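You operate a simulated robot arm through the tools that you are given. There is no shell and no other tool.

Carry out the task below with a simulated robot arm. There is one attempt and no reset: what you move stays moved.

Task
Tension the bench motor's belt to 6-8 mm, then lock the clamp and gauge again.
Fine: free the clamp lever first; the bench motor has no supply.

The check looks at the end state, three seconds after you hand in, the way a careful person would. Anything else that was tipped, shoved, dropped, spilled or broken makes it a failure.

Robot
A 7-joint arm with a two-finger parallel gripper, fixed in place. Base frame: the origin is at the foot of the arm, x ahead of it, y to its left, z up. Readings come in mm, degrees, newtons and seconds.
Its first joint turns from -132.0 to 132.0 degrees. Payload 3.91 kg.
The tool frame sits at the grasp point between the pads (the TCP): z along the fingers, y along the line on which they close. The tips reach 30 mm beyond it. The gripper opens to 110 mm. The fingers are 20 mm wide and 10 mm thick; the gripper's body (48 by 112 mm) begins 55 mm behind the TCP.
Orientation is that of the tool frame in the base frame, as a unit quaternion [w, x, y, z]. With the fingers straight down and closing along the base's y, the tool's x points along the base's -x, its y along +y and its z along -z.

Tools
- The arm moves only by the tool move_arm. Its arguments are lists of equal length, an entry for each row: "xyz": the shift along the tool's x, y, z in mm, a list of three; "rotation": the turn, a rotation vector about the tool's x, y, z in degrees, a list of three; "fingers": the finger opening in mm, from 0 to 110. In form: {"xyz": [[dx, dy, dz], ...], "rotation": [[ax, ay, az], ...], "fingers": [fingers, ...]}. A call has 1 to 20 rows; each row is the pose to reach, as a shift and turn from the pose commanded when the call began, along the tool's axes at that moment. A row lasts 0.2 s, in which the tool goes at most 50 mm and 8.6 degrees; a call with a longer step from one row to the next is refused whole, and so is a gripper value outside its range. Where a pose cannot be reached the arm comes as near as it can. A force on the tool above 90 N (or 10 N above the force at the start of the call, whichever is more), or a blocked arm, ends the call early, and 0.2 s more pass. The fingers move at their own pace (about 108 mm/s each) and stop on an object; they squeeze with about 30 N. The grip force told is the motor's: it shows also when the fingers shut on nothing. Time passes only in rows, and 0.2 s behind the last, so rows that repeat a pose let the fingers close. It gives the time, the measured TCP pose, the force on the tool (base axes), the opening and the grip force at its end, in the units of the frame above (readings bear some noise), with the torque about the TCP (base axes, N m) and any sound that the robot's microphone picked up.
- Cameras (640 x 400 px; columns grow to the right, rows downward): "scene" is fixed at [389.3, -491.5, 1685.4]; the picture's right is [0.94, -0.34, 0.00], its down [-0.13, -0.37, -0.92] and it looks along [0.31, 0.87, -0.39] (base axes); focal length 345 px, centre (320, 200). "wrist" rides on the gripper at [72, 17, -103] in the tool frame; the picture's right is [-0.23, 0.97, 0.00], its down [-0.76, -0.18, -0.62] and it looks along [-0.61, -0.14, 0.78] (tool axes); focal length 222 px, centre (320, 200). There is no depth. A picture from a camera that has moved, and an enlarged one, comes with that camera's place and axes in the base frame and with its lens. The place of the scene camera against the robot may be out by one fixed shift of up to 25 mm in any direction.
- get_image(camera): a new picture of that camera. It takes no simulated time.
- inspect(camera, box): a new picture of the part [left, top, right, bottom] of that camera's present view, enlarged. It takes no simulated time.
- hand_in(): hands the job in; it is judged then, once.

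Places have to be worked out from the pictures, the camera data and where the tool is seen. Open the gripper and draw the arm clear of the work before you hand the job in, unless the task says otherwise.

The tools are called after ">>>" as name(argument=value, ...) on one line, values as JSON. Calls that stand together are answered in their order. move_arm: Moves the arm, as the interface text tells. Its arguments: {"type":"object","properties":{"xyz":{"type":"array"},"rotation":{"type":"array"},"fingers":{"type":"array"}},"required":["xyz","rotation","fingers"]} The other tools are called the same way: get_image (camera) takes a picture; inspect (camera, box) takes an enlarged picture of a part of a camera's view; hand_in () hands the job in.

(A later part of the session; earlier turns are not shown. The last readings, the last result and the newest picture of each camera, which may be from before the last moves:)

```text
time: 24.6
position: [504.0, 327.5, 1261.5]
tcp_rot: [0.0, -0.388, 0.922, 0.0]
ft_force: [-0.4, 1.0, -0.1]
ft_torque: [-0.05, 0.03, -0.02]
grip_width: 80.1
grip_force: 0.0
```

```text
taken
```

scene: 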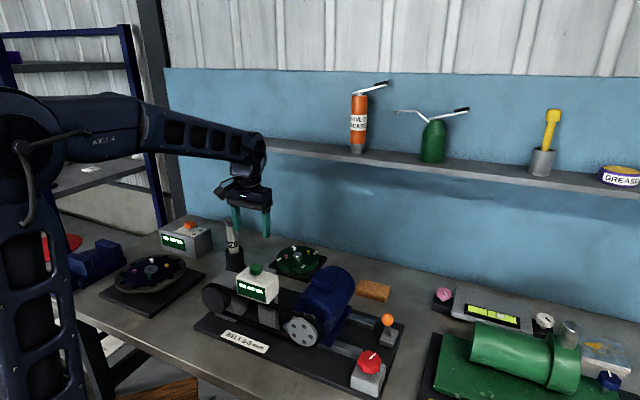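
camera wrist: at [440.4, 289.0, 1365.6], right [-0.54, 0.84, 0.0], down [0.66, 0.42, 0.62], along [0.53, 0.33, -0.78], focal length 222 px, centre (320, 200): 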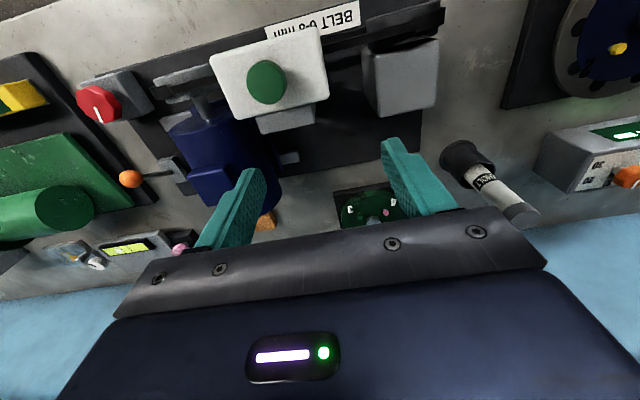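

The gauge button triangulates consistently to about (496, 273, 1168). I close the fingers and centre over it, still about 60 mm above.

>>> move_arm(xyz=[[15, -11, 0], [30, -22, 0], [44.6, -32.4, 0], [44.6, -32.4, 0], [44.6, -32.4, 0]], rotation=[[0, 0, 0], [0, 0, 0], [0, 0, 0], [0, 0, 0], [0, 0, 0]], fingers=[60, 30, 0, 0, 0])

>>> get_image(camera="wrist")

>>> inspect(camera="scene", box=[200, 170, 340, 310])

```text
time: 25.8
position: [495.1, 274.5, 1263.4]
tcp_rot: [0.0, -0.388, 0.922, 0.0]
ft_force: [-0.3, -1.0, 0.0]
ft_torque: [0.03, 0.03, -0.01]
grip_width: 0.0
grip_force: 29.9
```

```text
taken
camera wrist: at [432.6, 235.8, 1366.5], right [-0.54, 0.84, 0.0], down [0.66, 0.42, 0.62], along [0.53, 0.33, -0.78], focal length 222 px, centre (320, 200)
```

wrist: 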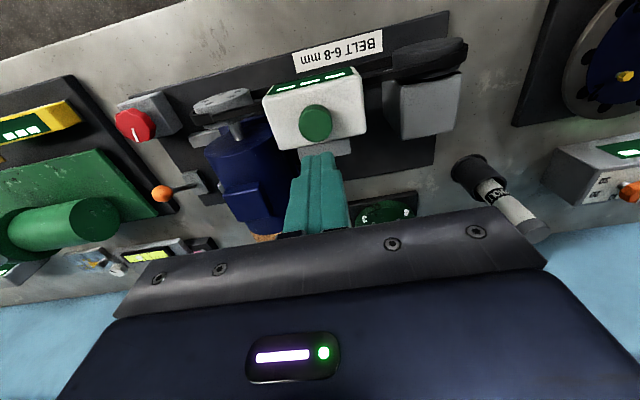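

```text
2.86 times, centred on (270, 240) of scene
camera zoom: at [389.3, -491.5, 1685.4], right [0.94, -0.34, 0.0], down [-0.13, -0.37, -0.92], along [0.31, 0.87, -0.39], focal length 986 px, centre (463, 86)
```

zoom: 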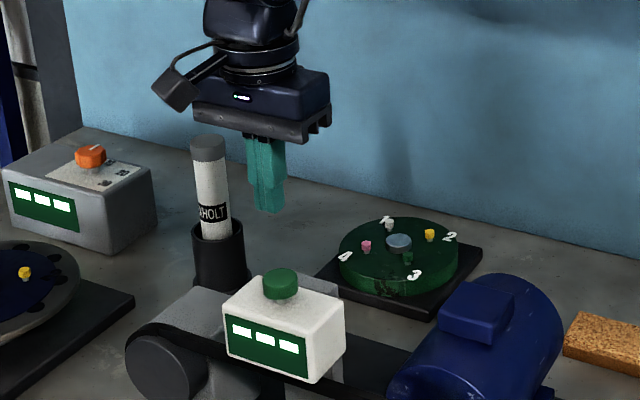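

Button refined to about (497.5, 272, ~1162); tips are at 1233. I shift 3.5 mm and descend 55 mm to hover just above it.

>>> move_arm(xyz=[[0, -3.5, 15], [0, -3.5, 30], [0, -3.5, 45], [0, -3.5, 54], [0, -3.5, 54]], rotation=[[0, 0, 0], [0, 0, 0], [0, 0, 0], [0, 0, 0], [0, 0, 0]], fingers=[0, 0, 0, 0, 0])

>>> get_image(camera="wrist")

>>> inspect(camera="scene", box=[200, 220, 320, 310])

```text
time: 27.0
position: [499.1, 274.2, 1207.7]
tcp_rot: [0.0, -0.387, 0.922, 0.001]
ft_force: [-0.1, 0.3, -0.4]
ft_torque: [0.01, 0.0, 0.02]
grip_width: 0.0
grip_force: 30.6
```

```text
taken
camera wrist: at [435.7, 234.6, 1311.6], right [-0.54, 0.84, 0.0], down [0.66, 0.42, 0.62], along [0.53, 0.33, -0.78], focal length 222 px, centre (320, 200)
```

wrist: 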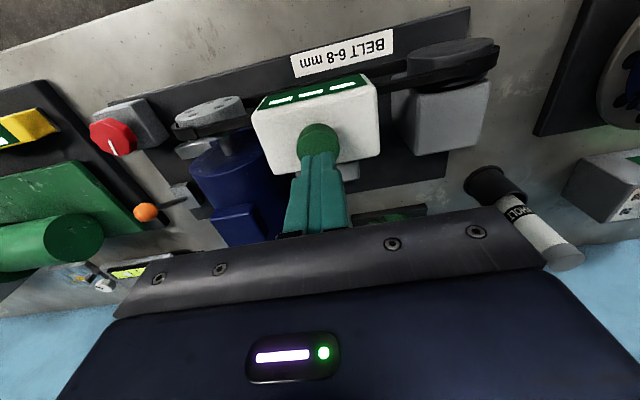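

```text
4.44 times, centred on (260, 265) of scene
camera zoom: at [389.3, -491.5, 1685.4], right [0.94, -0.34, 0.0], down [-0.13, -0.37, -0.92], along [0.31, 0.87, -0.39], focal length 1533 px, centre (587, -89)
```

zoom: 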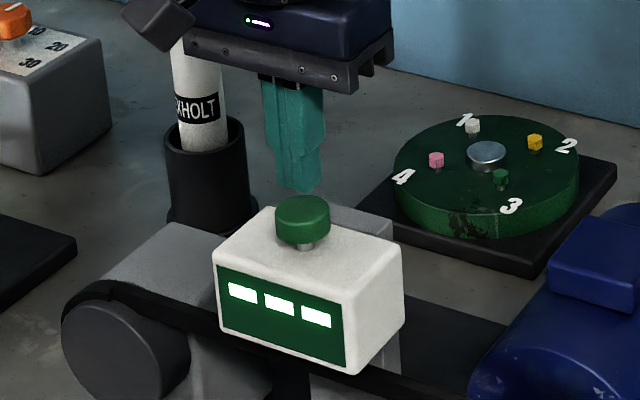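

The tips hover about 11 mm above the button, within a few mm of its centre. I shift 2 mm and press down in small steps.

>>> move_arm(xyz=[[2, 0, 5], [2, 0, 9], [2, 0, 11], [2, 0, 12.5], [2, 0, 14]], rotation=[[0, 0, 0], [0, 0, 0], [0, 0, 0], [0, 0, 0], [0, 0, 0]], fingers=[0, 0, 0, 0, 0])

>>> inspect(camera="scene", box=[200, 220, 320, 310])

```text
time: 28.2
position: [499.4, 272.0, 1194.0]
tcp_rot: [0.0, -0.387, 0.922, 0.0]
ft_force: [-0.5, 0.1, 0.1]
ft_torque: [0.03, 0.0, 0.02]
grip_width: 0.0
grip_force: 30.2
```

```text
4.44 times, centred on (260, 265) of scene
camera zoom: at [389.3, -491.5, 1685.4], right [0.94, -0.34, 0.0], down [-0.13, -0.37, -0.92], along [0.31, 0.87, -0.39], focal length 1533 px, centre (587, -89)
```

zoom: 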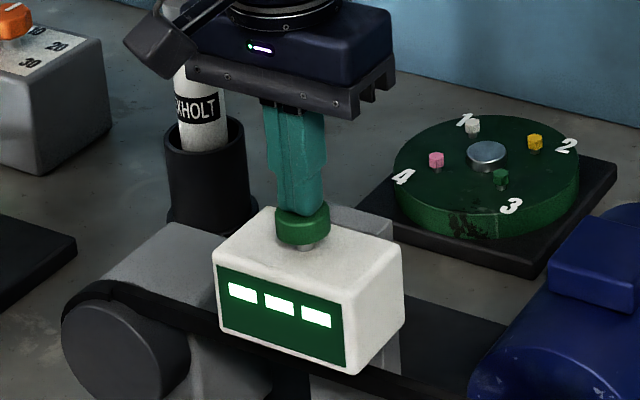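

No contact force yet with the tips at z≈1164. I continue down in 1 to 1.5 mm steps.

>>> move_arm(xyz=[[0, 0, 1.5], [0, 0, 3], [0, 0, 4.5], [0, 0, 5.5]], rotation=[[0, 0, 0], [0, 0, 0], [0, 0, 0], [0, 0, 0]], fingers=[0, 0, 0, 0])

>>> inspect(camera="scene", box=[200, 220, 320, 310])

```text
time: 29.2
position: [498.8, 271.9, 1189.4]
tcp_rot: [0.0, -0.388, 0.922, 0.0]
ft_force: [-1.3, -0.8, 3.2]
ft_torque: [-0.05, 0.05, 0.0]
grip_width: 0.5
grip_force: 30.2
```

```text
4.44 times, centred on (260, 265) of scene
camera zoom: at [389.3, -491.5, 1685.4], right [0.94, -0.34, 0.0], down [-0.13, -0.37, -0.92], along [0.31, 0.87, -0.39], focal length 1533 px, centre (587, -89)
```

zoom: 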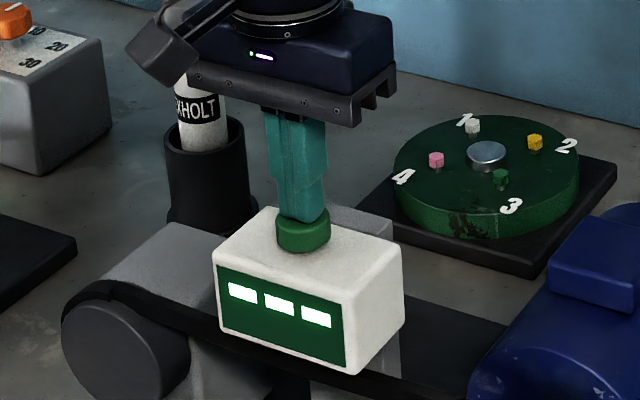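

Contact has begun (3 N) and the button is going down. I press a few more mm and then look at the display.

>>> move_arm(xyz=[[0, 0, 1.5], [0, 0, 3], [0, 0, 4]], rotation=[[0, 0, 0], [0, 0, 0], [0, 0, 0]], fingers=[0, 0, 0])

>>> inspect(camera="scene", box=[225, 250, 305, 310])

```text
time: 30.0
position: [498.8, 271.4, 1184.7]
tcp_rot: [0.0, -0.388, 0.922, 0.0]
ft_force: [2.1, 3.6, 4.5]
ft_torque: [0.05, -0.06, -0.02]
grip_width: 0.1
grip_force: 29.9
heard: click
```

```text
6.67 times, centred on (265, 280) of scene
camera zoom: at [389.3, -491.5, 1685.4], right [0.94, -0.34, 0.0], down [-0.13, -0.37, -0.92], along [0.31, 0.87, -0.39], focal length 2300 px, centre (687, -333)
```

zoom: 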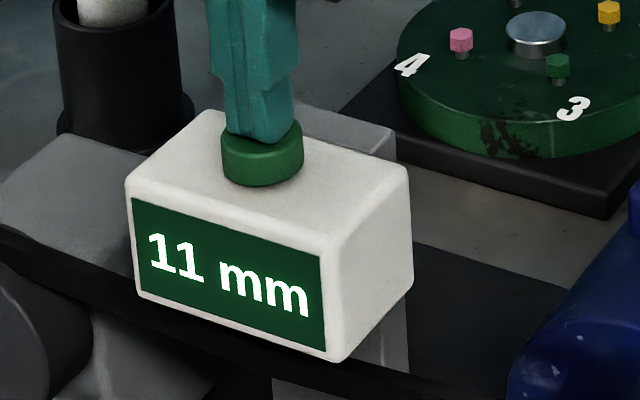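

A click was heard and the gauge reads 11 mm, so the belt needs tightening to about 7. I rise off the button and travel to hover above the red knob at about (720, 45, 996).

>>> move_arm(xyz=[[0, 0, -25], [0, 0, -60], [1, -40, -70], [2, -85, -70], [3, -130, -70], [4, -175, -70], [5, -220, -70], [6, -265, -60], [7, -300, -35], [7, -316, 5], [7, -316, 45], [7, -316, 72], [7, -316, 72]], rotation=[[0, 0, 0], [0, 0, 0], [0, 0, 0], [0, 0, 0], [0, 0, 0], [0, 0, 0], [0, 0, 0], [0, 0, 0], [0, 0, 0], [0, 0, 0], [0, 0, 0], [0, 0, 0], [0, 0, 0]], fingers=[0, 0, 0, 0, 0, 0, 40, 80, 90, 90, 90, 90, 90])

>>> get_image(camera="wrist")

>>> inspect(camera="scene", box=[300, 260, 440, 400])

>>> inspect(camera="scene", box=[225, 250, 305, 310])

```text
time: 32.8
position: [718.1, 48.8, 1112.6]
tcp_rot: [0.0, -0.388, 0.922, -0.001]
ft_force: [-0.3, 0.6, -0.1]
ft_torque: [0.01, 0.0, -0.05]
grip_width: 90.0
grip_force: 0.0
```

```text
taken
camera wrist: at [655.5, 8.8, 1216.5], right [-0.54, 0.84, 0.0], down [0.66, 0.42, 0.62], along [0.53, 0.33, -0.78], focal length 222 px, centre (320, 200)
```

wrist: 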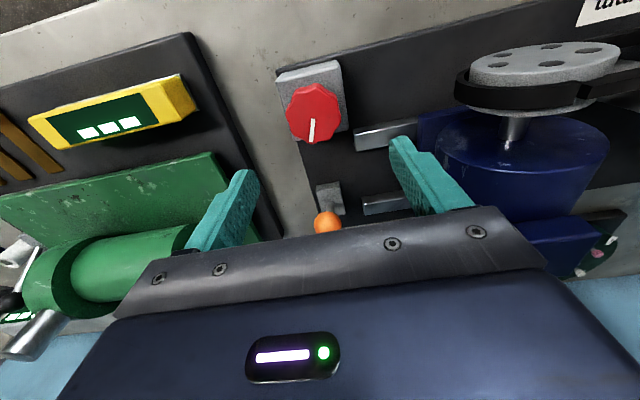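

```text
2.86 times, centred on (370, 330) of scene
camera zoom: at [389.3, -491.5, 1685.4], right [0.94, -0.34, 0.0], down [-0.13, -0.37, -0.92], along [0.31, 0.87, -0.39], focal length 986 px, centre (177, -171)
```

zoom: 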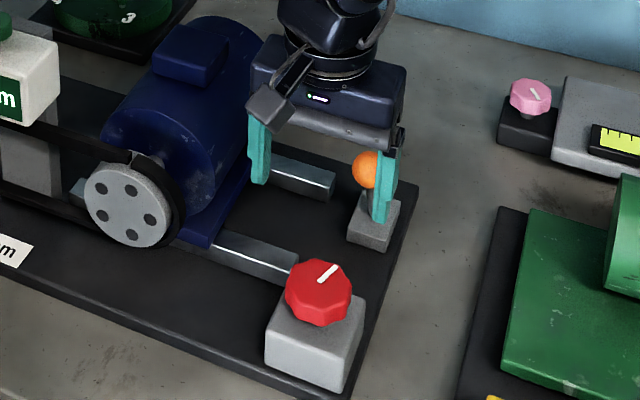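

```text
6.67 times, centred on (265, 280) of scene
camera zoom: at [389.3, -491.5, 1685.4], right [0.94, -0.34, 0.0], down [-0.13, -0.37, -0.92], along [0.31, 0.87, -0.39], focal length 2300 px, centre (687, -333)
```

zoom: 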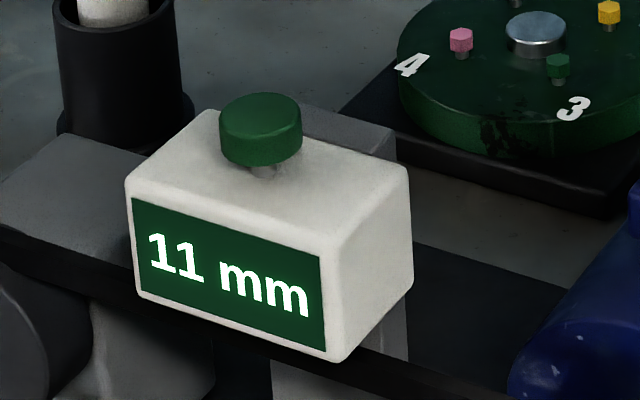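

The reading persists and the knob is below me. I enlarge the wrist view of the knob to centre on it and judge its height over its block.

>>> inspect(camera="wrist", box=[260, 50, 370, 160])

>>> inspect(camera="scene", box=[340, 340, 400, 400])

```text
3.64 times, centred on (315, 105) of wrist
camera zoom: at [655.5, 8.8, 1216.5], right [-0.54, 0.84, 0.0], down [0.66, 0.42, 0.62], along [0.53, 0.33, -0.78], focal length 808 px, centre (338, 546)
```

zoom: 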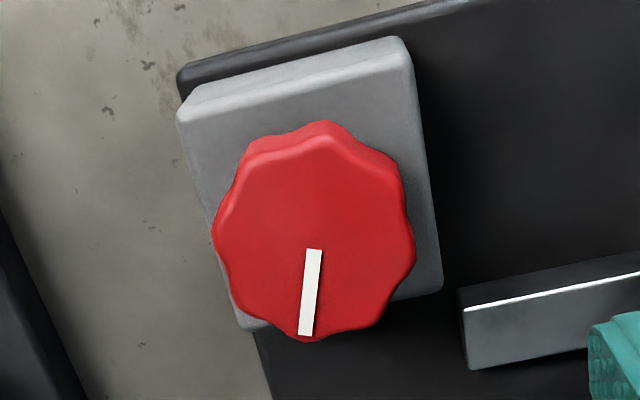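

```text
6.67 times, centred on (370, 370) of scene
camera zoom: at [389.3, -491.5, 1685.4], right [0.94, -0.34, 0.0], down [-0.13, -0.37, -0.92], along [0.31, 0.87, -0.39], focal length 2300 px, centre (-13, -933)
```

zoom: 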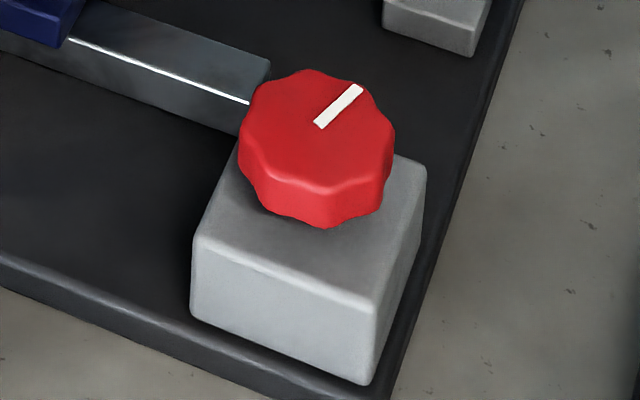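

The knob's top is about 54 mm wide at roughly (720.5, 44, 989), with its block top near z≈952. I descend part way with 78 mm opening to check alignment before straddling it.

>>> move_arm(xyz=[[1.8, -5.1, 25], [1.8, -5.1, 50], [1.8, -5.1, 75], [1.8, -5.1, 85], [1.8, -5.1, 85]], rotation=[[0, 0, 0], [0, 0, 0], [0, 0, 0], [0, 0, 0], [0, 0, 0]], fingers=[78, 78, 78, 78, 78])

>>> get_image(camera="wrist")

>>> inspect(camera="scene", box=[320, 290, 420, 400])

```text
time: 34.0
position: [722.3, 41.4, 1028.3]
tcp_rot: [0.0, -0.388, 0.922, 0.0]
ft_force: [0.0, 0.8, -0.9]
ft_torque: [0.0, 0.0, 0.01]
grip_width: 77.9
grip_force: 0.1
```

```text
taken
camera wrist: at [658.8, 1.8, 1131.7], right [-0.54, 0.84, 0.0], down [0.66, 0.42, 0.62], along [0.53, 0.33, -0.78], focal length 222 px, centre (320, 200)
```

wrist: 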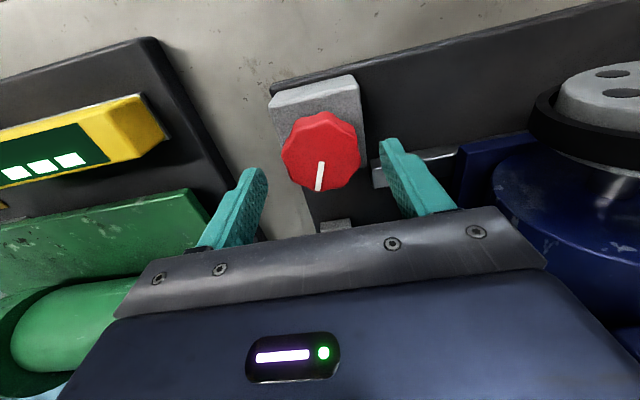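

```text
3.64 times, centred on (370, 345) of scene
camera zoom: at [389.3, -491.5, 1685.4], right [0.94, -0.34, 0.0], down [-0.13, -0.37, -0.92], along [0.31, 0.87, -0.39], focal length 1254 px, centre (138, -327)
```

zoom: 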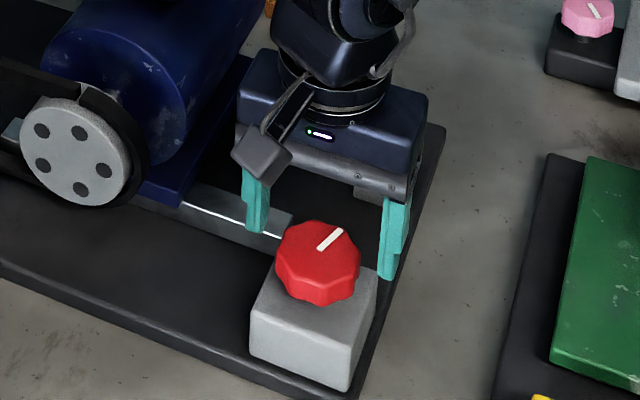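

Alignment looks good; knob centre about (722.5, 44), top between 982 and 990. I descend to TCP z≈990, beside the knob and above its block, and close.

>>> move_arm(xyz=[[-1.5, 1.2, 12], [-1.5, 1.2, 24], [-1.5, 1.2, 34], [-1.5, 1.2, 38], [-1.5, 1.2, 38], [-1.5, 1.2, 38], [-1.5, 1.2, 38]], rotation=[[0, 0, 0], [0, 0, 0], [0, 0, 0], [0, 0, 0], [0, 0, 0], [0, 0, 0], [0, 0, 0]], fingers=[78, 78, 78, 78, 60, 45, 45])

>>> get_image(camera="wrist")

>>> inspect(camera="scene", box=[320, 290, 420, 400])

```text
time: 35.6
position: [723.6, 45.0, 989.5]
tcp_rot: [0.0, -0.388, 0.922, 0.0]
ft_force: [-11.5, 7.9, -2.7]
ft_torque: [0.41, -0.5, -0.03]
grip_width: 52.9
grip_force: 44.9
```

```text
taken
camera wrist: at [659.5, 4.1, 1093.7], right [-0.54, 0.84, 0.0], down [0.66, 0.42, 0.62], along [0.52, 0.34, -0.78], focal length 222 px, centre (320, 200)
```

wrist: 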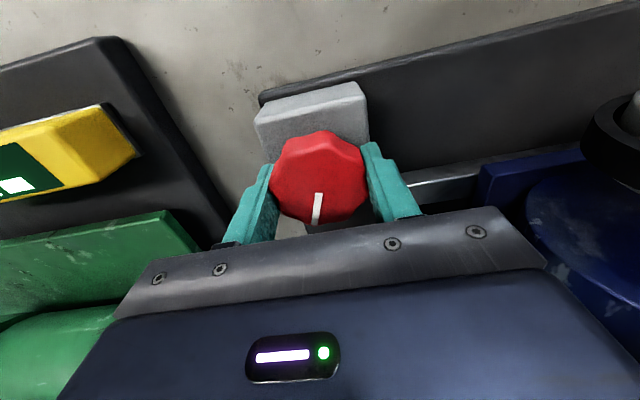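

```text
3.64 times, centred on (370, 345) of scene
camera zoom: at [389.3, -491.5, 1685.4], right [0.94, -0.34, 0.0], down [-0.13, -0.37, -0.92], along [0.31, 0.87, -0.39], focal length 1254 px, centre (138, -327)
```

zoom: 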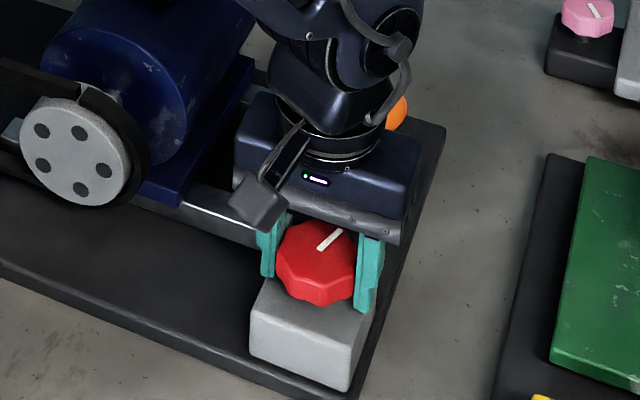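

The knob is gripped at 52.9 mm. I enlarge to judge the centring in the direction along the pads before rotating.

>>> inspect(camera="wrist", box=[240, 110, 400, 240])

>>> inspect(camera="scene", box=[350, 335, 400, 385])

```text
3.08 times, centred on (320, 175) of wrist
camera zoom: at [659.5, 4.1, 1093.7], right [-0.54, 0.84, 0.0], down [0.66, 0.42, 0.62], along [0.52, 0.34, -0.78], focal length 684 px, centre (320, 277)
```

zoom: 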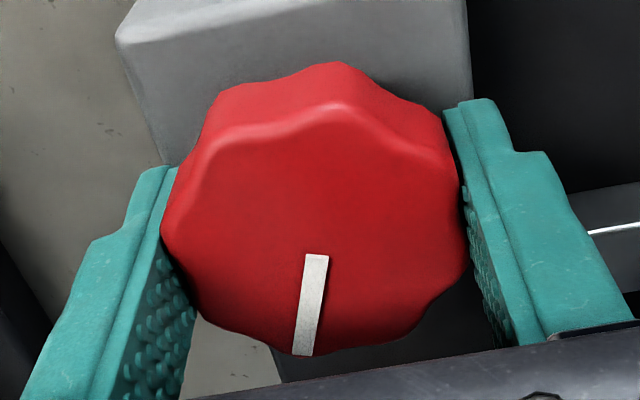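

```text
8.00 times, centred on (375, 360) of scene
camera zoom: at [389.3, -491.5, 1685.4], right [0.94, -0.34, 0.0], down [-0.13, -0.37, -0.92], along [0.31, 0.87, -0.39], focal length 2759 px, centre (-120, -1080)
```

zoom: 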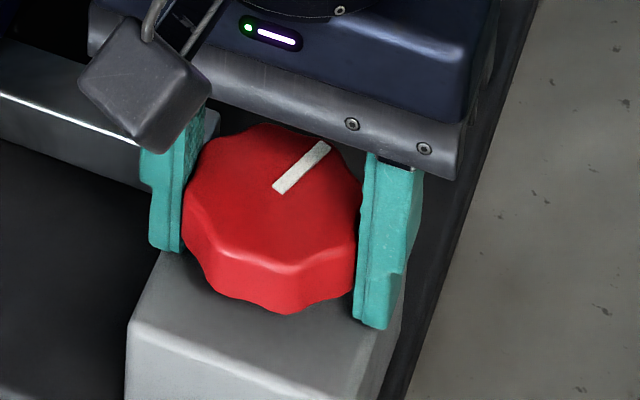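

The pads are well centred on the knob. I turn it clockwise (seen from above) by 40° in gentle rows as a first trial.

>>> move_arm(xyz=[[0, 0.6, 0], [0, 0.6, 0], [0, 0.6, 0], [0, 0.6, 0], [0, 0.6, 0], [0, 0.6, 0], [0, 0.6, 0], [0, 0.6, 0]], rotation=[[0, 0, 6], [0, 0, 12], [0, 0, 18], [0, 0, 24], [0, 0, 30], [0, 0, 36], [0, 0, 40], [0, 0, 40]], fingers=[45, 45, 45, 45, 45, 45, 45, 45])

>>> get_image(camera="wrist")

>>> inspect(camera="scene", box=[270, 270, 410, 400])

```text
time: 37.4
position: [721.4, 42.3, 990.0]
tcp_rot: [0.0, -0.048, 0.999, 0.0]
ft_force: [5.7, -7.2, 12.9]
ft_torque: [0.08, 0.32, 0.04]
grip_width: 52.0
grip_force: 44.4
```

```text
taken
camera wrist: at [647.4, 52.6, 1093.5], right [0.13, 0.99, 0.0], down [0.77, -0.1, 0.62], along [0.62, -0.08, -0.78], focal length 222 px, centre (320, 200)
```

wrist: 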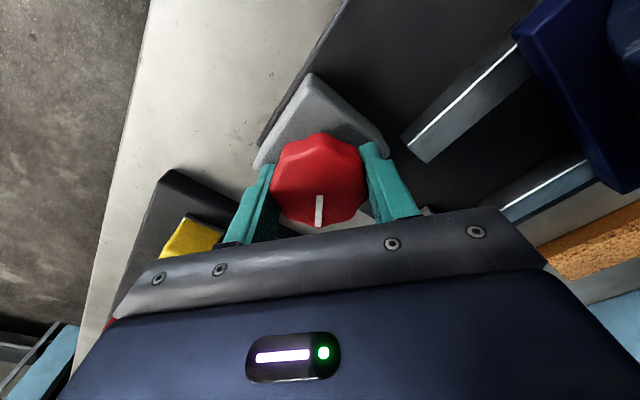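

```text
3.08 times, centred on (340, 335) of scene
camera zoom: at [389.3, -491.5, 1685.4], right [0.94, -0.34, 0.0], down [-0.13, -0.37, -0.92], along [0.31, 0.87, -0.39], focal length 1061 px, centre (258, -215)
```

zoom: 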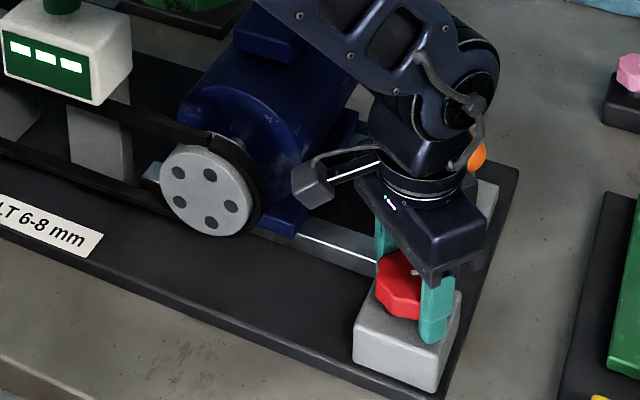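

The knob turned with the tool by about 40°, and the display went blank because the setting changed. I compare the motor position with the earlier picture to learn which way it moved.

>>> inspect(camera="scene", box=[200, 250, 340, 360])

>>> inspect(camera="scene", box=[270, 305, 350, 355])

```text
3.64 times, centred on (270, 305) of scene
camera zoom: at [389.3, -491.5, 1685.4], right [0.94, -0.34, 0.0], down [-0.13, -0.37, -0.92], along [0.31, 0.87, -0.39], focal length 1254 px, centre (502, -182)
```

zoom: 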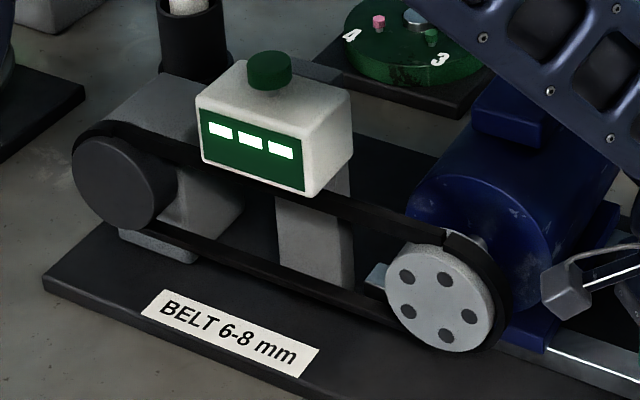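

```text
8.00 times, centred on (310, 330) of scene
camera zoom: at [389.3, -491.5, 1685.4], right [0.94, -0.34, 0.0], down [-0.13, -0.37, -0.92], along [0.31, 0.87, -0.39], focal length 2759 px, centre (400, -840)
```

zoom: 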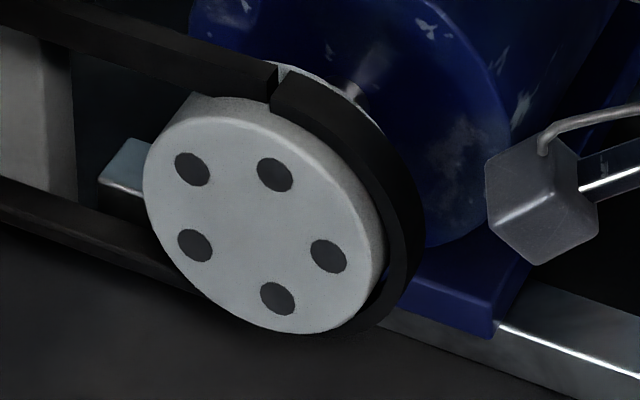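

The pulley moved about 1 to 2 px away from the idler, so clockwise tightens. I release the knob, rise, unwind the wrist by 40° and travel back over the gauge button.

>>> move_arm(xyz=[[0, 0, 0], [0, 0, 0], [0, 0, -40], [0, 0, -85], [0, 0, -130], [0, 0, -175], [0, 0, -220], [0, 0, -260], [25, 31, -260], [50, 62, -260], [75, 94, -260], [100, 125, -260], [125, 156, -260], [150, 187, -260], [175, 218, -260], [200, 249.7, -260], [200, 249.7, -260]], rotation=[[0, 0, 0], [0, 0, 0], [0, 0, 0], [0, 0, 0], [0, 0, 0], [0, 0, 0], [0, 0, 0], [0, 0, 0], [0, 0, -5], [0, 0, -10], [0, 0, -15], [0, 0, -20], [0, 0, -25], [0, 0, -30], [0, 0, -35], [0, 0, -40], [0, 0, -40]], fingers=[78, 78, 78, 78, 78, 78, 78, 60, 40, 20, 0, 0, 0, 0, 0, 0, 0])

>>> get_image(camera="wrist")

>>> inspect(camera="scene", box=[270, 270, 410, 400])

```text
time: 41.0
position: [498.0, 275.0, 1249.1]
tcp_rot: [0.0, -0.389, 0.921, 0.0]
ft_force: [-0.5, -0.6, 0.0]
ft_torque: [-0.01, 0.0, -0.01]
grip_width: 0.4
grip_force: 30.2
```

```text
taken
camera wrist: at [434.6, 234.4, 1352.0], right [-0.54, 0.84, 0.0], down [0.66, 0.42, 0.62], along [0.53, 0.34, -0.78], focal length 222 px, centre (320, 200)
```

wrist: 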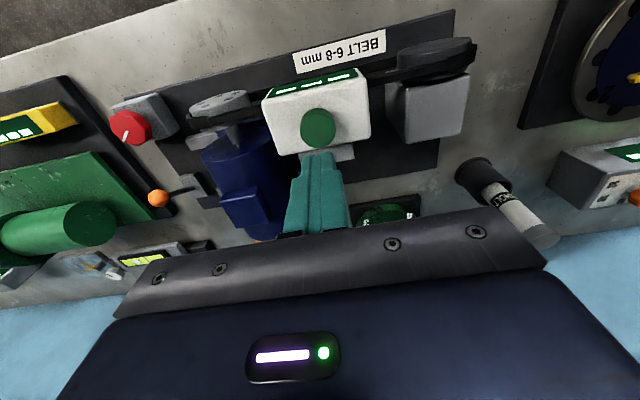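

```text
3.08 times, centred on (340, 335) of scene
camera zoom: at [389.3, -491.5, 1685.4], right [0.94, -0.34, 0.0], down [-0.13, -0.37, -0.92], along [0.31, 0.87, -0.39], focal length 1061 px, centre (258, -215)
```

zoom: 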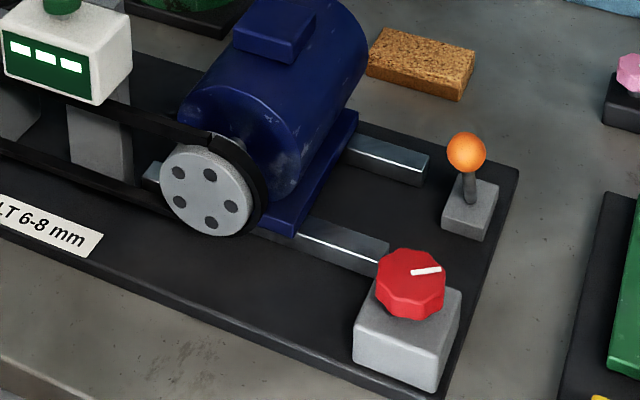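

The mark shows the clockwise turn and the lever is still free. I align over the button and press to the same depth (TCP z≈1184) as before.

>>> move_arm(xyz=[[1.8, -3.1, 20], [1.8, -3.1, 40], [1.8, -3.1, 55], [1.8, -3.1, 59], [1.8, -3.1, 62], [1.8, -3.1, 64], [1.8, -3.1, 65.5]], rotation=[[0, 0, 0], [0, 0, 0], [0, 0, 0], [0, 0, 0], [0, 0, 0], [0, 0, 0], [0, 0, 0]], fingers=[0, 0, 0, 0, 0, 0, 0])

>>> inspect(camera="scene", box=[225, 250, 305, 310])

```text
time: 42.6
position: [499.9, 268.9, 1184.1]
tcp_rot: [0.0, -0.387, 0.922, -0.001]
ft_force: [3.2, -0.2, 4.8]
ft_torque: [-0.05, -0.1, 0.03]
grip_width: 0.1
grip_force: 30.2
heard: click
```

```text
6.67 times, centred on (265, 280) of scene
camera zoom: at [389.3, -491.5, 1685.4], right [0.94, -0.34, 0.0], down [-0.13, -0.37, -0.92], along [0.31, 0.87, -0.39], focal length 2300 px, centre (687, -333)
```

zoom: 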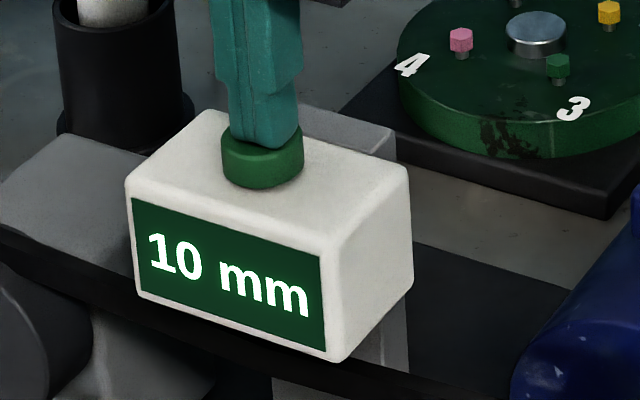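

Reading is now 10 mm, so 40° clockwise takes off about 1 mm; I need roughly 3 mm more. I return to the knob, refined centre (720.5, 42.2), with the wrist wound back to yaw ~62° to allow a larger turn.

>>> move_arm(xyz=[[0, 0, -30], [0, 0, -66], [1, -40, -66], [2, -80, -66], [3, -120, -66], [4, -160, -66], [5, -200, -66], [6, -240, -66], [7, -280, -50], [8, -316.3, -25], [8, -316.3, 20], [8, -316.3, 65], [8, -316.3, 110], [8, -316.3, 144], [8, -316.3, 144]], rotation=[[0, 0, 0], [0, 0, 0], [0, 0, -2], [0, 0, -4], [0, 0, -6], [0, 0, -8], [0, 0, -10], [0, 0, -12], [0, 0, -14], [0, 0, -16], [0, 0, -16], [0, 0, -16], [0, 0, -16], [0, 0, -16], [0, 0, -16]], fingers=[0, 0, 0, 0, 0, 0, 30, 60, 78, 78, 78, 78, 78, 78, 78])

>>> get_image(camera="wrist")

>>> inspect(camera="scene", box=[320, 290, 420, 400])

```text
time: 45.8
position: [720.6, 42.2, 1039.6]
tcp_rot: [0.0, -0.512, 0.859, 0.0]
ft_force: [-0.1, -0.5, 1.3]
ft_torque: [0.01, 0.0, -0.01]
grip_width: 78.1
grip_force: 0.1
```

```text
taken
camera wrist: at [670.8, -12.6, 1143.0], right [-0.75, 0.66, 0.0], down [0.52, 0.59, 0.62], along [0.41, 0.47, -0.78], focal length 222 px, centre (320, 200)
```

wrist: 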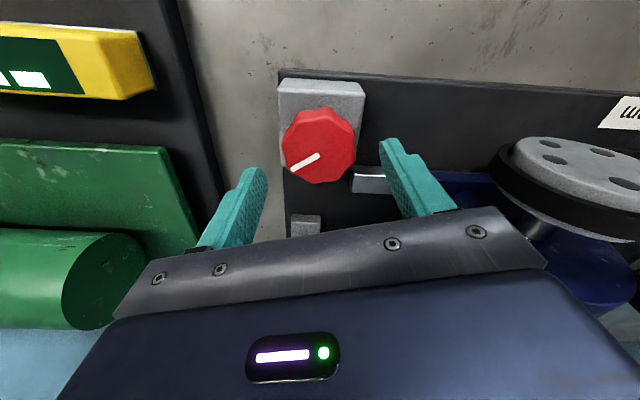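

```text
3.64 times, centred on (370, 345) of scene
camera zoom: at [389.3, -491.5, 1685.4], right [0.94, -0.34, 0.0], down [-0.13, -0.37, -0.92], along [0.31, 0.87, -0.39], focal length 1254 px, centre (138, -327)
```

zoom: 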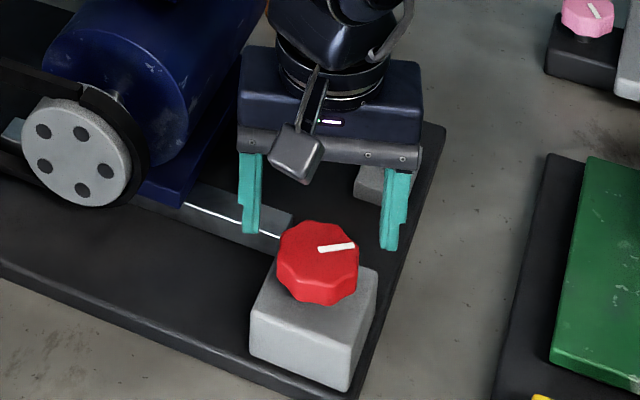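

The knob is centred exactly under the tool. I descend 50 mm and grip it.

>>> move_arm(xyz=[[0, 0, 15], [0, 0, 30], [0, 0, 43], [0, 0, 50], [0, 0, 50], [0, 0, 50], [0, 0, 50]], rotation=[[0, 0, 0], [0, 0, 0], [0, 0, 0], [0, 0, 0], [0, 0, 0], [0, 0, 0], [0, 0, 0]], fingers=[78, 78, 78, 78, 60, 45, 45])

>>> get_image(camera="wrist")

```text
time: 47.4
position: [721.6, 42.0, 989.9]
tcp_rot: [0.0, -0.512, 0.859, -0.001]
ft_force: [10.5, -5.9, 1.5]
ft_torque: [0.21, -0.69, 0.03]
grip_width: 52.9
grip_force: 44.6
```

```text
taken
camera wrist: at [671.1, -13.3, 1093.6], right [-0.75, 0.66, 0.0], down [0.52, 0.59, 0.62], along [0.41, 0.47, -0.78], focal length 222 px, centre (320, 200)
```

wrist: 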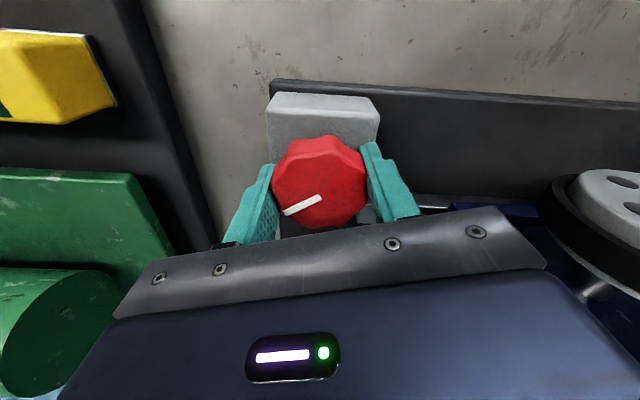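

Gripped well at 52.9 mm with little side load. I turn it clockwise by 80°.

>>> move_arm(xyz=[[0, 0, 0], [0, 0, 0], [0, 0, 0], [0, 0, 0], [0, 0, 0], [0, 0, 0], [0, 0, 0], [0, 0, 0], [0, 0, 0], [0, 0, 0], [0, 0, 0], [0, 0, 0]], rotation=[[0, 0, 7.5], [0, 0, 15], [0, 0, 22.5], [0, 0, 30], [0, 0, 37.5], [0, 0, 45], [0, 0, 52.5], [0, 0, 60], [0, 0, 67.5], [0, 0, 75], [0, 0, 80], [0, 0, 80]], fingers=[45, 45, 45, 45, 45, 45, 45, 45, 45, 45, 45, 45])

>>> get_image(camera="wrist")

>>> inspect(camera="scene", box=[270, 270, 410, 400])

```text
time: 50.0
position: [719.1, 43.2, 990.1]
tcp_rot: [0.0, 0.16, 0.987, -0.001]
ft_force: [19.9, 20.5, 2.3]
ft_torque: [0.16, -1.26, 0.05]
grip_width: 52.1
grip_force: 45.0
```

```text
taken
camera wrist: at [655.7, 82.1, 1093.6], right [0.52, 0.85, 0.0], down [0.67, -0.41, 0.62], along [0.53, -0.33, -0.78], focal length 222 px, centre (320, 200)
```

wrist: 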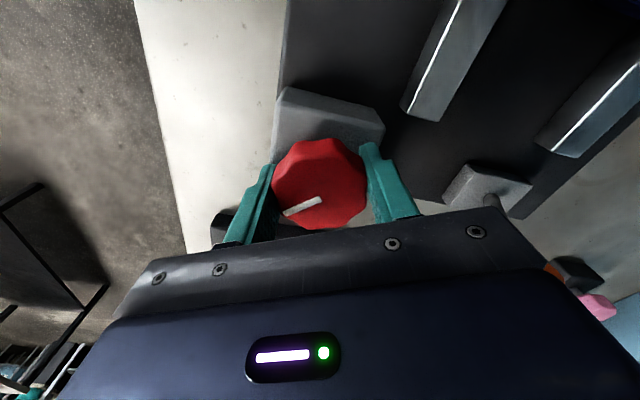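

```text
3.08 times, centred on (340, 335) of scene
camera zoom: at [389.3, -491.5, 1685.4], right [0.94, -0.34, 0.0], down [-0.13, -0.37, -0.92], along [0.31, 0.87, -0.39], focal length 1061 px, centre (258, -215)
```

zoom: 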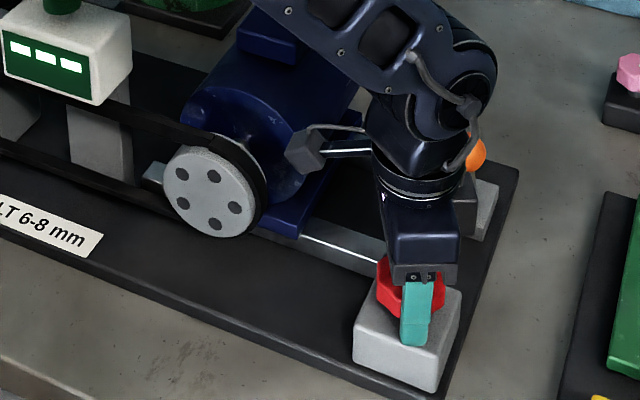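

The knob has turned 80° further (120° total). I release, rise, unwind and return above the gauge button.

>>> move_arm(xyz=[[0, 0, 0], [0, 0, 0], [0, 0, -40], [0, 0, -85], [0, 0, -130], [0, 0, -175], [0, 0, -220], [0, 0, -260], [35, 18, -260], [70, 36, -260], [105, 55, -260], [140, 73, -260], [175, 91, -260], [210, 110, -260], [245, 128, -260], [281, 146.4, -260], [281, 146.4, -260]], rotation=[[0, 0, 0], [0, 0, 0], [0, 0, 0], [0, 0, 0], [0, 0, 0], [0, 0, 0], [0, 0, 0], [0, 0, 0], [0, 0, -8], [0, 0, -16], [0, 0, -24], [0, 0, -32], [0, 0, -40], [0, 0, -48], [0, 0, -56], [0, 0, -64], [0, 0, -64]], fingers=[78, 78, 78, 78, 78, 78, 78, 60, 40, 20, 0, 0, 0, 0, 0, 0, 0])

>>> inspect(camera="scene", box=[200, 240, 410, 400])

```text
time: 53.6
position: [497.5, 268.8, 1248.7]
tcp_rot: [0.0, -0.388, 0.922, -0.001]
ft_force: [-0.2, 0.5, 0.0]
ft_torque: [0.01, -0.02, -0.05]
grip_width: 0.0
grip_force: 30.2
```

```text
2.50 times, centred on (305, 320) of scene
camera zoom: at [389.3, -491.5, 1685.4], right [0.94, -0.34, 0.0], down [-0.13, -0.37, -0.92], along [0.31, 0.87, -0.39], focal length 862 px, centre (358, -100)
```

zoom: 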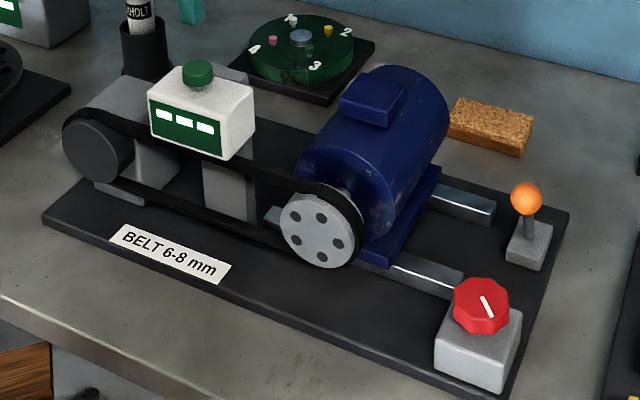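

All looks in order, and the tool is at (497.5, 268.8). I press the gauge button again.

>>> move_arm(xyz=[[-2, 0.5, 20], [-2, 0.5, 40], [-2, 0.5, 55], [-2, 0.5, 59], [-2, 0.5, 62], [-2, 0.5, 64], [-2, 0.5, 65.5]], rotation=[[0, 0, 0], [0, 0, 0], [0, 0, 0], [0, 0, 0], [0, 0, 0], [0, 0, 0], [0, 0, 0]], fingers=[0, 0, 0, 0, 0, 0, 0])

>>> inspect(camera="scene", box=[225, 250, 305, 310])

```text
time: 55.2
position: [498.9, 271.1, 1183.5]
tcp_rot: [-0.001, -0.389, 0.921, 0.0]
ft_force: [-2.4, 0.8, 5.1]
ft_torque: [0.06, 0.15, -0.01]
grip_width: 0.0
grip_force: 30.3
heard: click
```

```text
6.67 times, centred on (265, 280) of scene
camera zoom: at [389.3, -491.5, 1685.4], right [0.94, -0.34, 0.0], down [-0.13, -0.37, -0.92], along [0.31, 0.87, -0.39], focal length 2300 px, centre (687, -333)
```

zoom: 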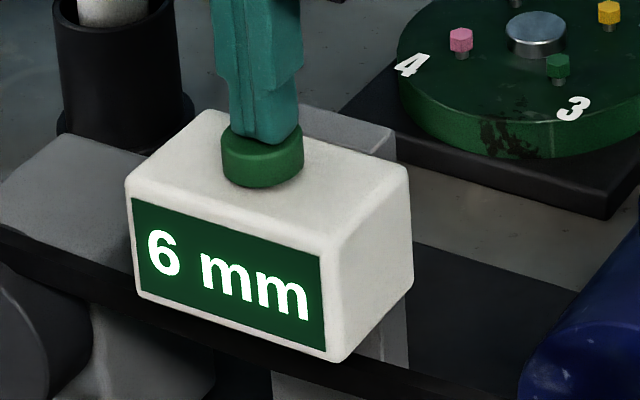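

The gauge now reads 6 mm, right at the low edge. I want the middle of the range, so I go back to the knob to ease it about 20° counter-clockwise.

>>> move_arm(xyz=[[0, 0, -30], [0, 0, -66], [1, -40, -66], [2, -80, -66], [3, -120, -66], [4, -160, -66], [5, -200, -66], [6, -240, -66], [8, -280, -50], [9.5, -318, -25], [9.5, -318, 20], [9.5, -318, 65], [9.5, -318, 110], [9.5, -318, 143.5], [9.5, -318, 143.5]], rotation=[[0, 0, 0], [0, 0, 0], [0, 0, 0], [0, 0, 0], [0, 0, 0], [0, 0, 0], [0, 0, 0], [0, 0, 0], [0, 0, 0], [0, 0, 0], [0, 0, 0], [0, 0, 0], [0, 0, 0], [0, 0, 0], [0, 0, 0]], fingers=[0, 0, 0, 0, 0, 0, 30, 60, 78, 78, 78, 78, 78, 78, 78])

>>> get_image(camera="wrist")

>>> inspect(camera="scene", box=[225, 250, 305, 310])

```text
time: 58.4
position: [718.7, 43.0, 1041.7]
tcp_rot: [0.0, -0.388, 0.922, 0.0]
ft_force: [-0.2, -0.4, 0.3]
ft_torque: [0.01, 0.01, 0.01]
grip_width: 78.2
grip_force: 0.1
```

```text
taken
camera wrist: at [655.7, 3.8, 1145.1], right [-0.54, 0.84, 0.0], down [0.66, 0.42, 0.62], along [0.53, 0.33, -0.78], focal length 222 px, centre (320, 200)
```

wrist: 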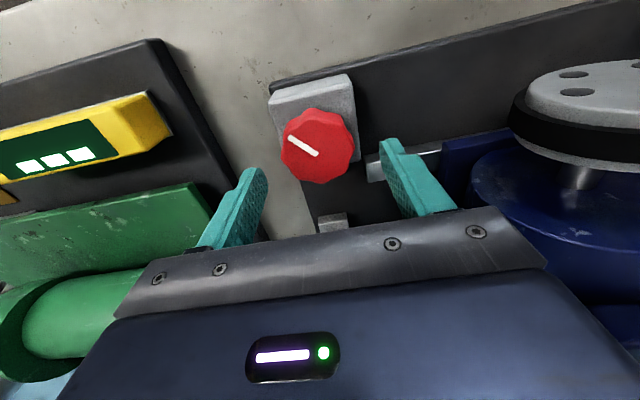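

```text
6.67 times, centred on (265, 280) of scene
camera zoom: at [389.3, -491.5, 1685.4], right [0.94, -0.34, 0.0], down [-0.13, -0.37, -0.92], along [0.31, 0.87, -0.39], focal length 2300 px, centre (687, -333)
```

zoom: 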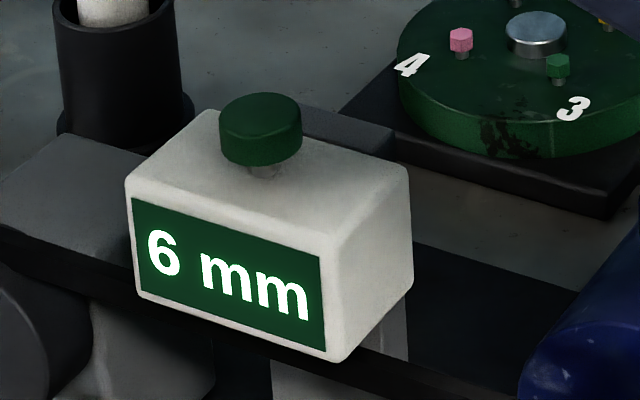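

The tool is over the knob again. I descend and grip, then turn it 22° counter-clockwise.

>>> move_arm(xyz=[[-0.5, -1, 15], [-0.5, -1, 30], [-0.5, -1, 44], [-0.5, -1, 51.5], [-0.5, -1, 51.5], [-0.5, -1, 51.5], [-0.5, -1, 51.5], [-0.5, -1, 51.5]], rotation=[[0, 0, 0], [0, 0, 0], [0, 0, 0], [0, 0, 0], [0, 0, 0], [0, 0, 0], [0, 0, 0], [0, 0, 0]], fingers=[78, 78, 78, 78, 60, 45, 45, 45])

>>> get_image(camera="wrist")

```text
time: 60.2
position: [721.4, 42.5, 990.5]
tcp_rot: [0.0, -0.388, 0.921, -0.001]
ft_force: [-8.4, 7.5, -4.7]
ft_torque: [0.67, -0.78, 0.02]
grip_width: 52.7
grip_force: 45.3
```

```text
taken
camera wrist: at [658.6, 3.3, 1093.8], right [-0.54, 0.84, 0.0], down [0.66, 0.42, 0.62], along [0.53, 0.34, -0.78], focal length 222 px, centre (320, 200)
```

wrist: 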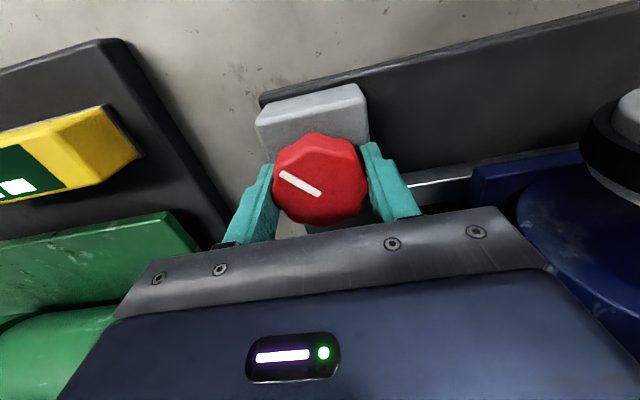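

Gripped at 52.7 mm. I now turn 22° counter-clockwise.

>>> move_arm(xyz=[[0, 0, 0], [0, 0, 0], [0, 0, 0], [0, 0, 0], [0, 0, 0]], rotation=[[0, 0, -6], [0, 0, -12], [0, 0, -18], [0, 0, -22], [0, 0, -22]], fingers=[45, 45, 45, 45, 45])

>>> get_image(camera="wrist")

>>> inspect(camera="scene", box=[225, 250, 305, 310])

```text
time: 61.4
position: [721.9, 41.2, 990.5]
tcp_rot: [0.001, -0.557, 0.831, -0.001]
ft_force: [-24.7, 13.1, 7.9]
ft_torque: [0.19, 0.39, 0.01]
grip_width: 52.2
grip_force: 45.1
```

```text
taken
camera wrist: at [677.5, -18.5, 1093.7], right [-0.81, 0.58, 0.0], down [0.45, 0.64, 0.62], along [0.36, 0.51, -0.78], focal length 222 px, centre (320, 200)
```

wrist: 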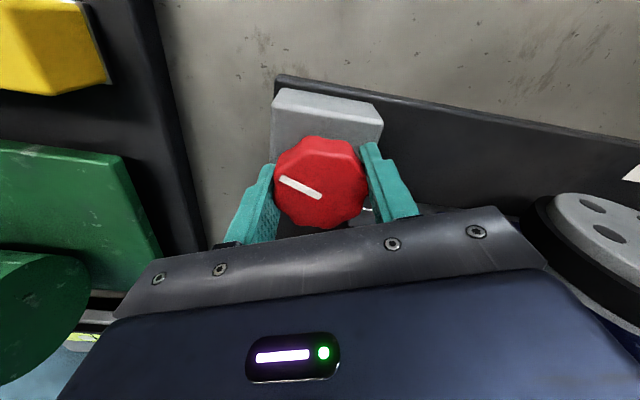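

```text
6.67 times, centred on (265, 280) of scene
camera zoom: at [389.3, -491.5, 1685.4], right [0.94, -0.34, 0.0], down [-0.13, -0.37, -0.92], along [0.31, 0.87, -0.39], focal length 2300 px, centre (687, -333)
```

zoom: 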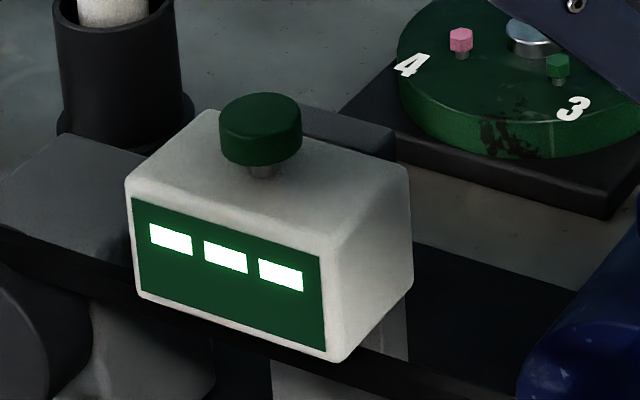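

The knob followed by 22°, and the display has blanked for a new reading. I release and go back to the gauge.

>>> move_arm(xyz=[[0, 0, 0], [0, 0, 0], [0, 0, -40], [0, 0, -85], [0, 0, -130], [0, 0, -175], [0, 0, -220], [0, 0, -260], [-16, 37, -260], [-32, 74, -260], [-48, 110, -260], [-64, 147, -260], [-80, 184, -260], [-96, 220, -260], [-112, 257, -260], [-128, 294, -260], [-128, 294, -260]], rotation=[[0, 0, 0], [0, 0, 0], [0, 0, 0], [0, 0, 0], [0, 0, 0], [0, 0, 0], [0, 0, 0], [0, 0, 0], [0, 0, 3], [0, 0, 6], [0, 0, 9], [0, 0, 12], [0, 0, 15], [0, 0, 18], [0, 0, 20], [0, 0, 22], [0, 0, 22]], fingers=[78, 78, 78, 78, 78, 78, 78, 60, 40, 20, 0, 0, 0, 0, 0, 0, 0])

>>> inspect(camera="scene", box=[200, 240, 410, 400])

```text
time: 65.0
position: [496.8, 270.9, 1248.4]
tcp_rot: [0.0, -0.387, 0.922, 0.0]
ft_force: [-0.2, 0.0, -0.3]
ft_torque: [0.01, -0.02, 0.01]
grip_width: 0.1
grip_force: 30.0
```

```text
2.50 times, centred on (305, 320) of scene
camera zoom: at [389.3, -491.5, 1685.4], right [0.94, -0.34, 0.0], down [-0.13, -0.37, -0.92], along [0.31, 0.87, -0.39], focal length 862 px, centre (358, -100)
```

zoom: 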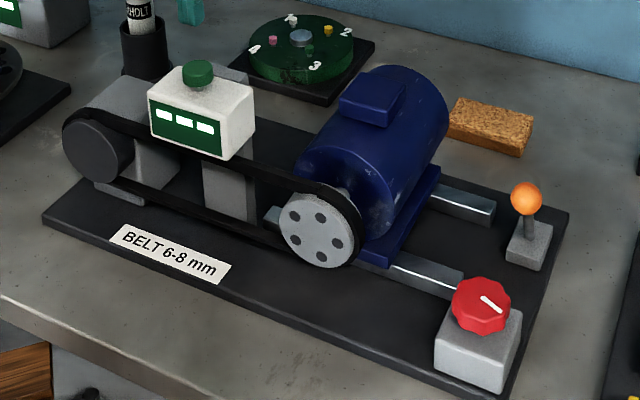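

The mark shows the small back-turn. I press the gauge button again.

>>> move_arm(xyz=[[-1.5, -1, 20], [-1.5, -1, 40], [-1.5, -1, 55], [-1.5, -1, 59], [-1.5, -1, 62], [-1.5, -1, 64], [-1.5, -1, 65.5]], rotation=[[0, 0, 0], [0, 0, 0], [0, 0, 0], [0, 0, 0], [0, 0, 0], [0, 0, 0], [0, 0, 0]], fingers=[0, 0, 0, 0, 0, 0, 0])

>>> inspect(camera="scene", box=[225, 250, 305, 310])

```text
time: 66.6
position: [498.9, 271.7, 1183.4]
tcp_rot: [0.0, -0.388, 0.922, 0.0]
ft_force: [1.8, -3.4, 6.5]
ft_torque: [-0.1, -0.02, 0.01]
grip_width: 0.0
grip_force: 29.4
heard: click
```

```text
6.67 times, centred on (265, 280) of scene
camera zoom: at [389.3, -491.5, 1685.4], right [0.94, -0.34, 0.0], down [-0.13, -0.37, -0.92], along [0.31, 0.87, -0.39], focal length 2300 px, centre (687, -333)
```

zoom: 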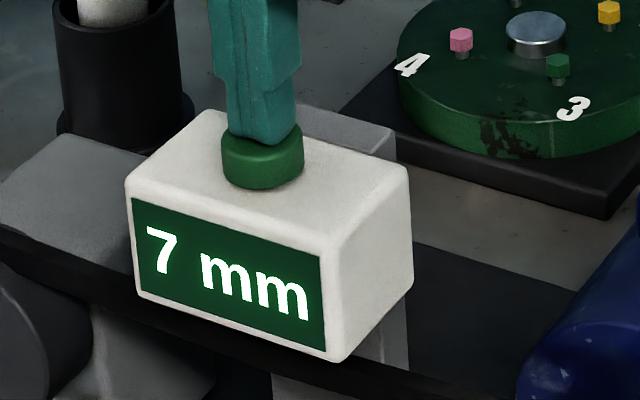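

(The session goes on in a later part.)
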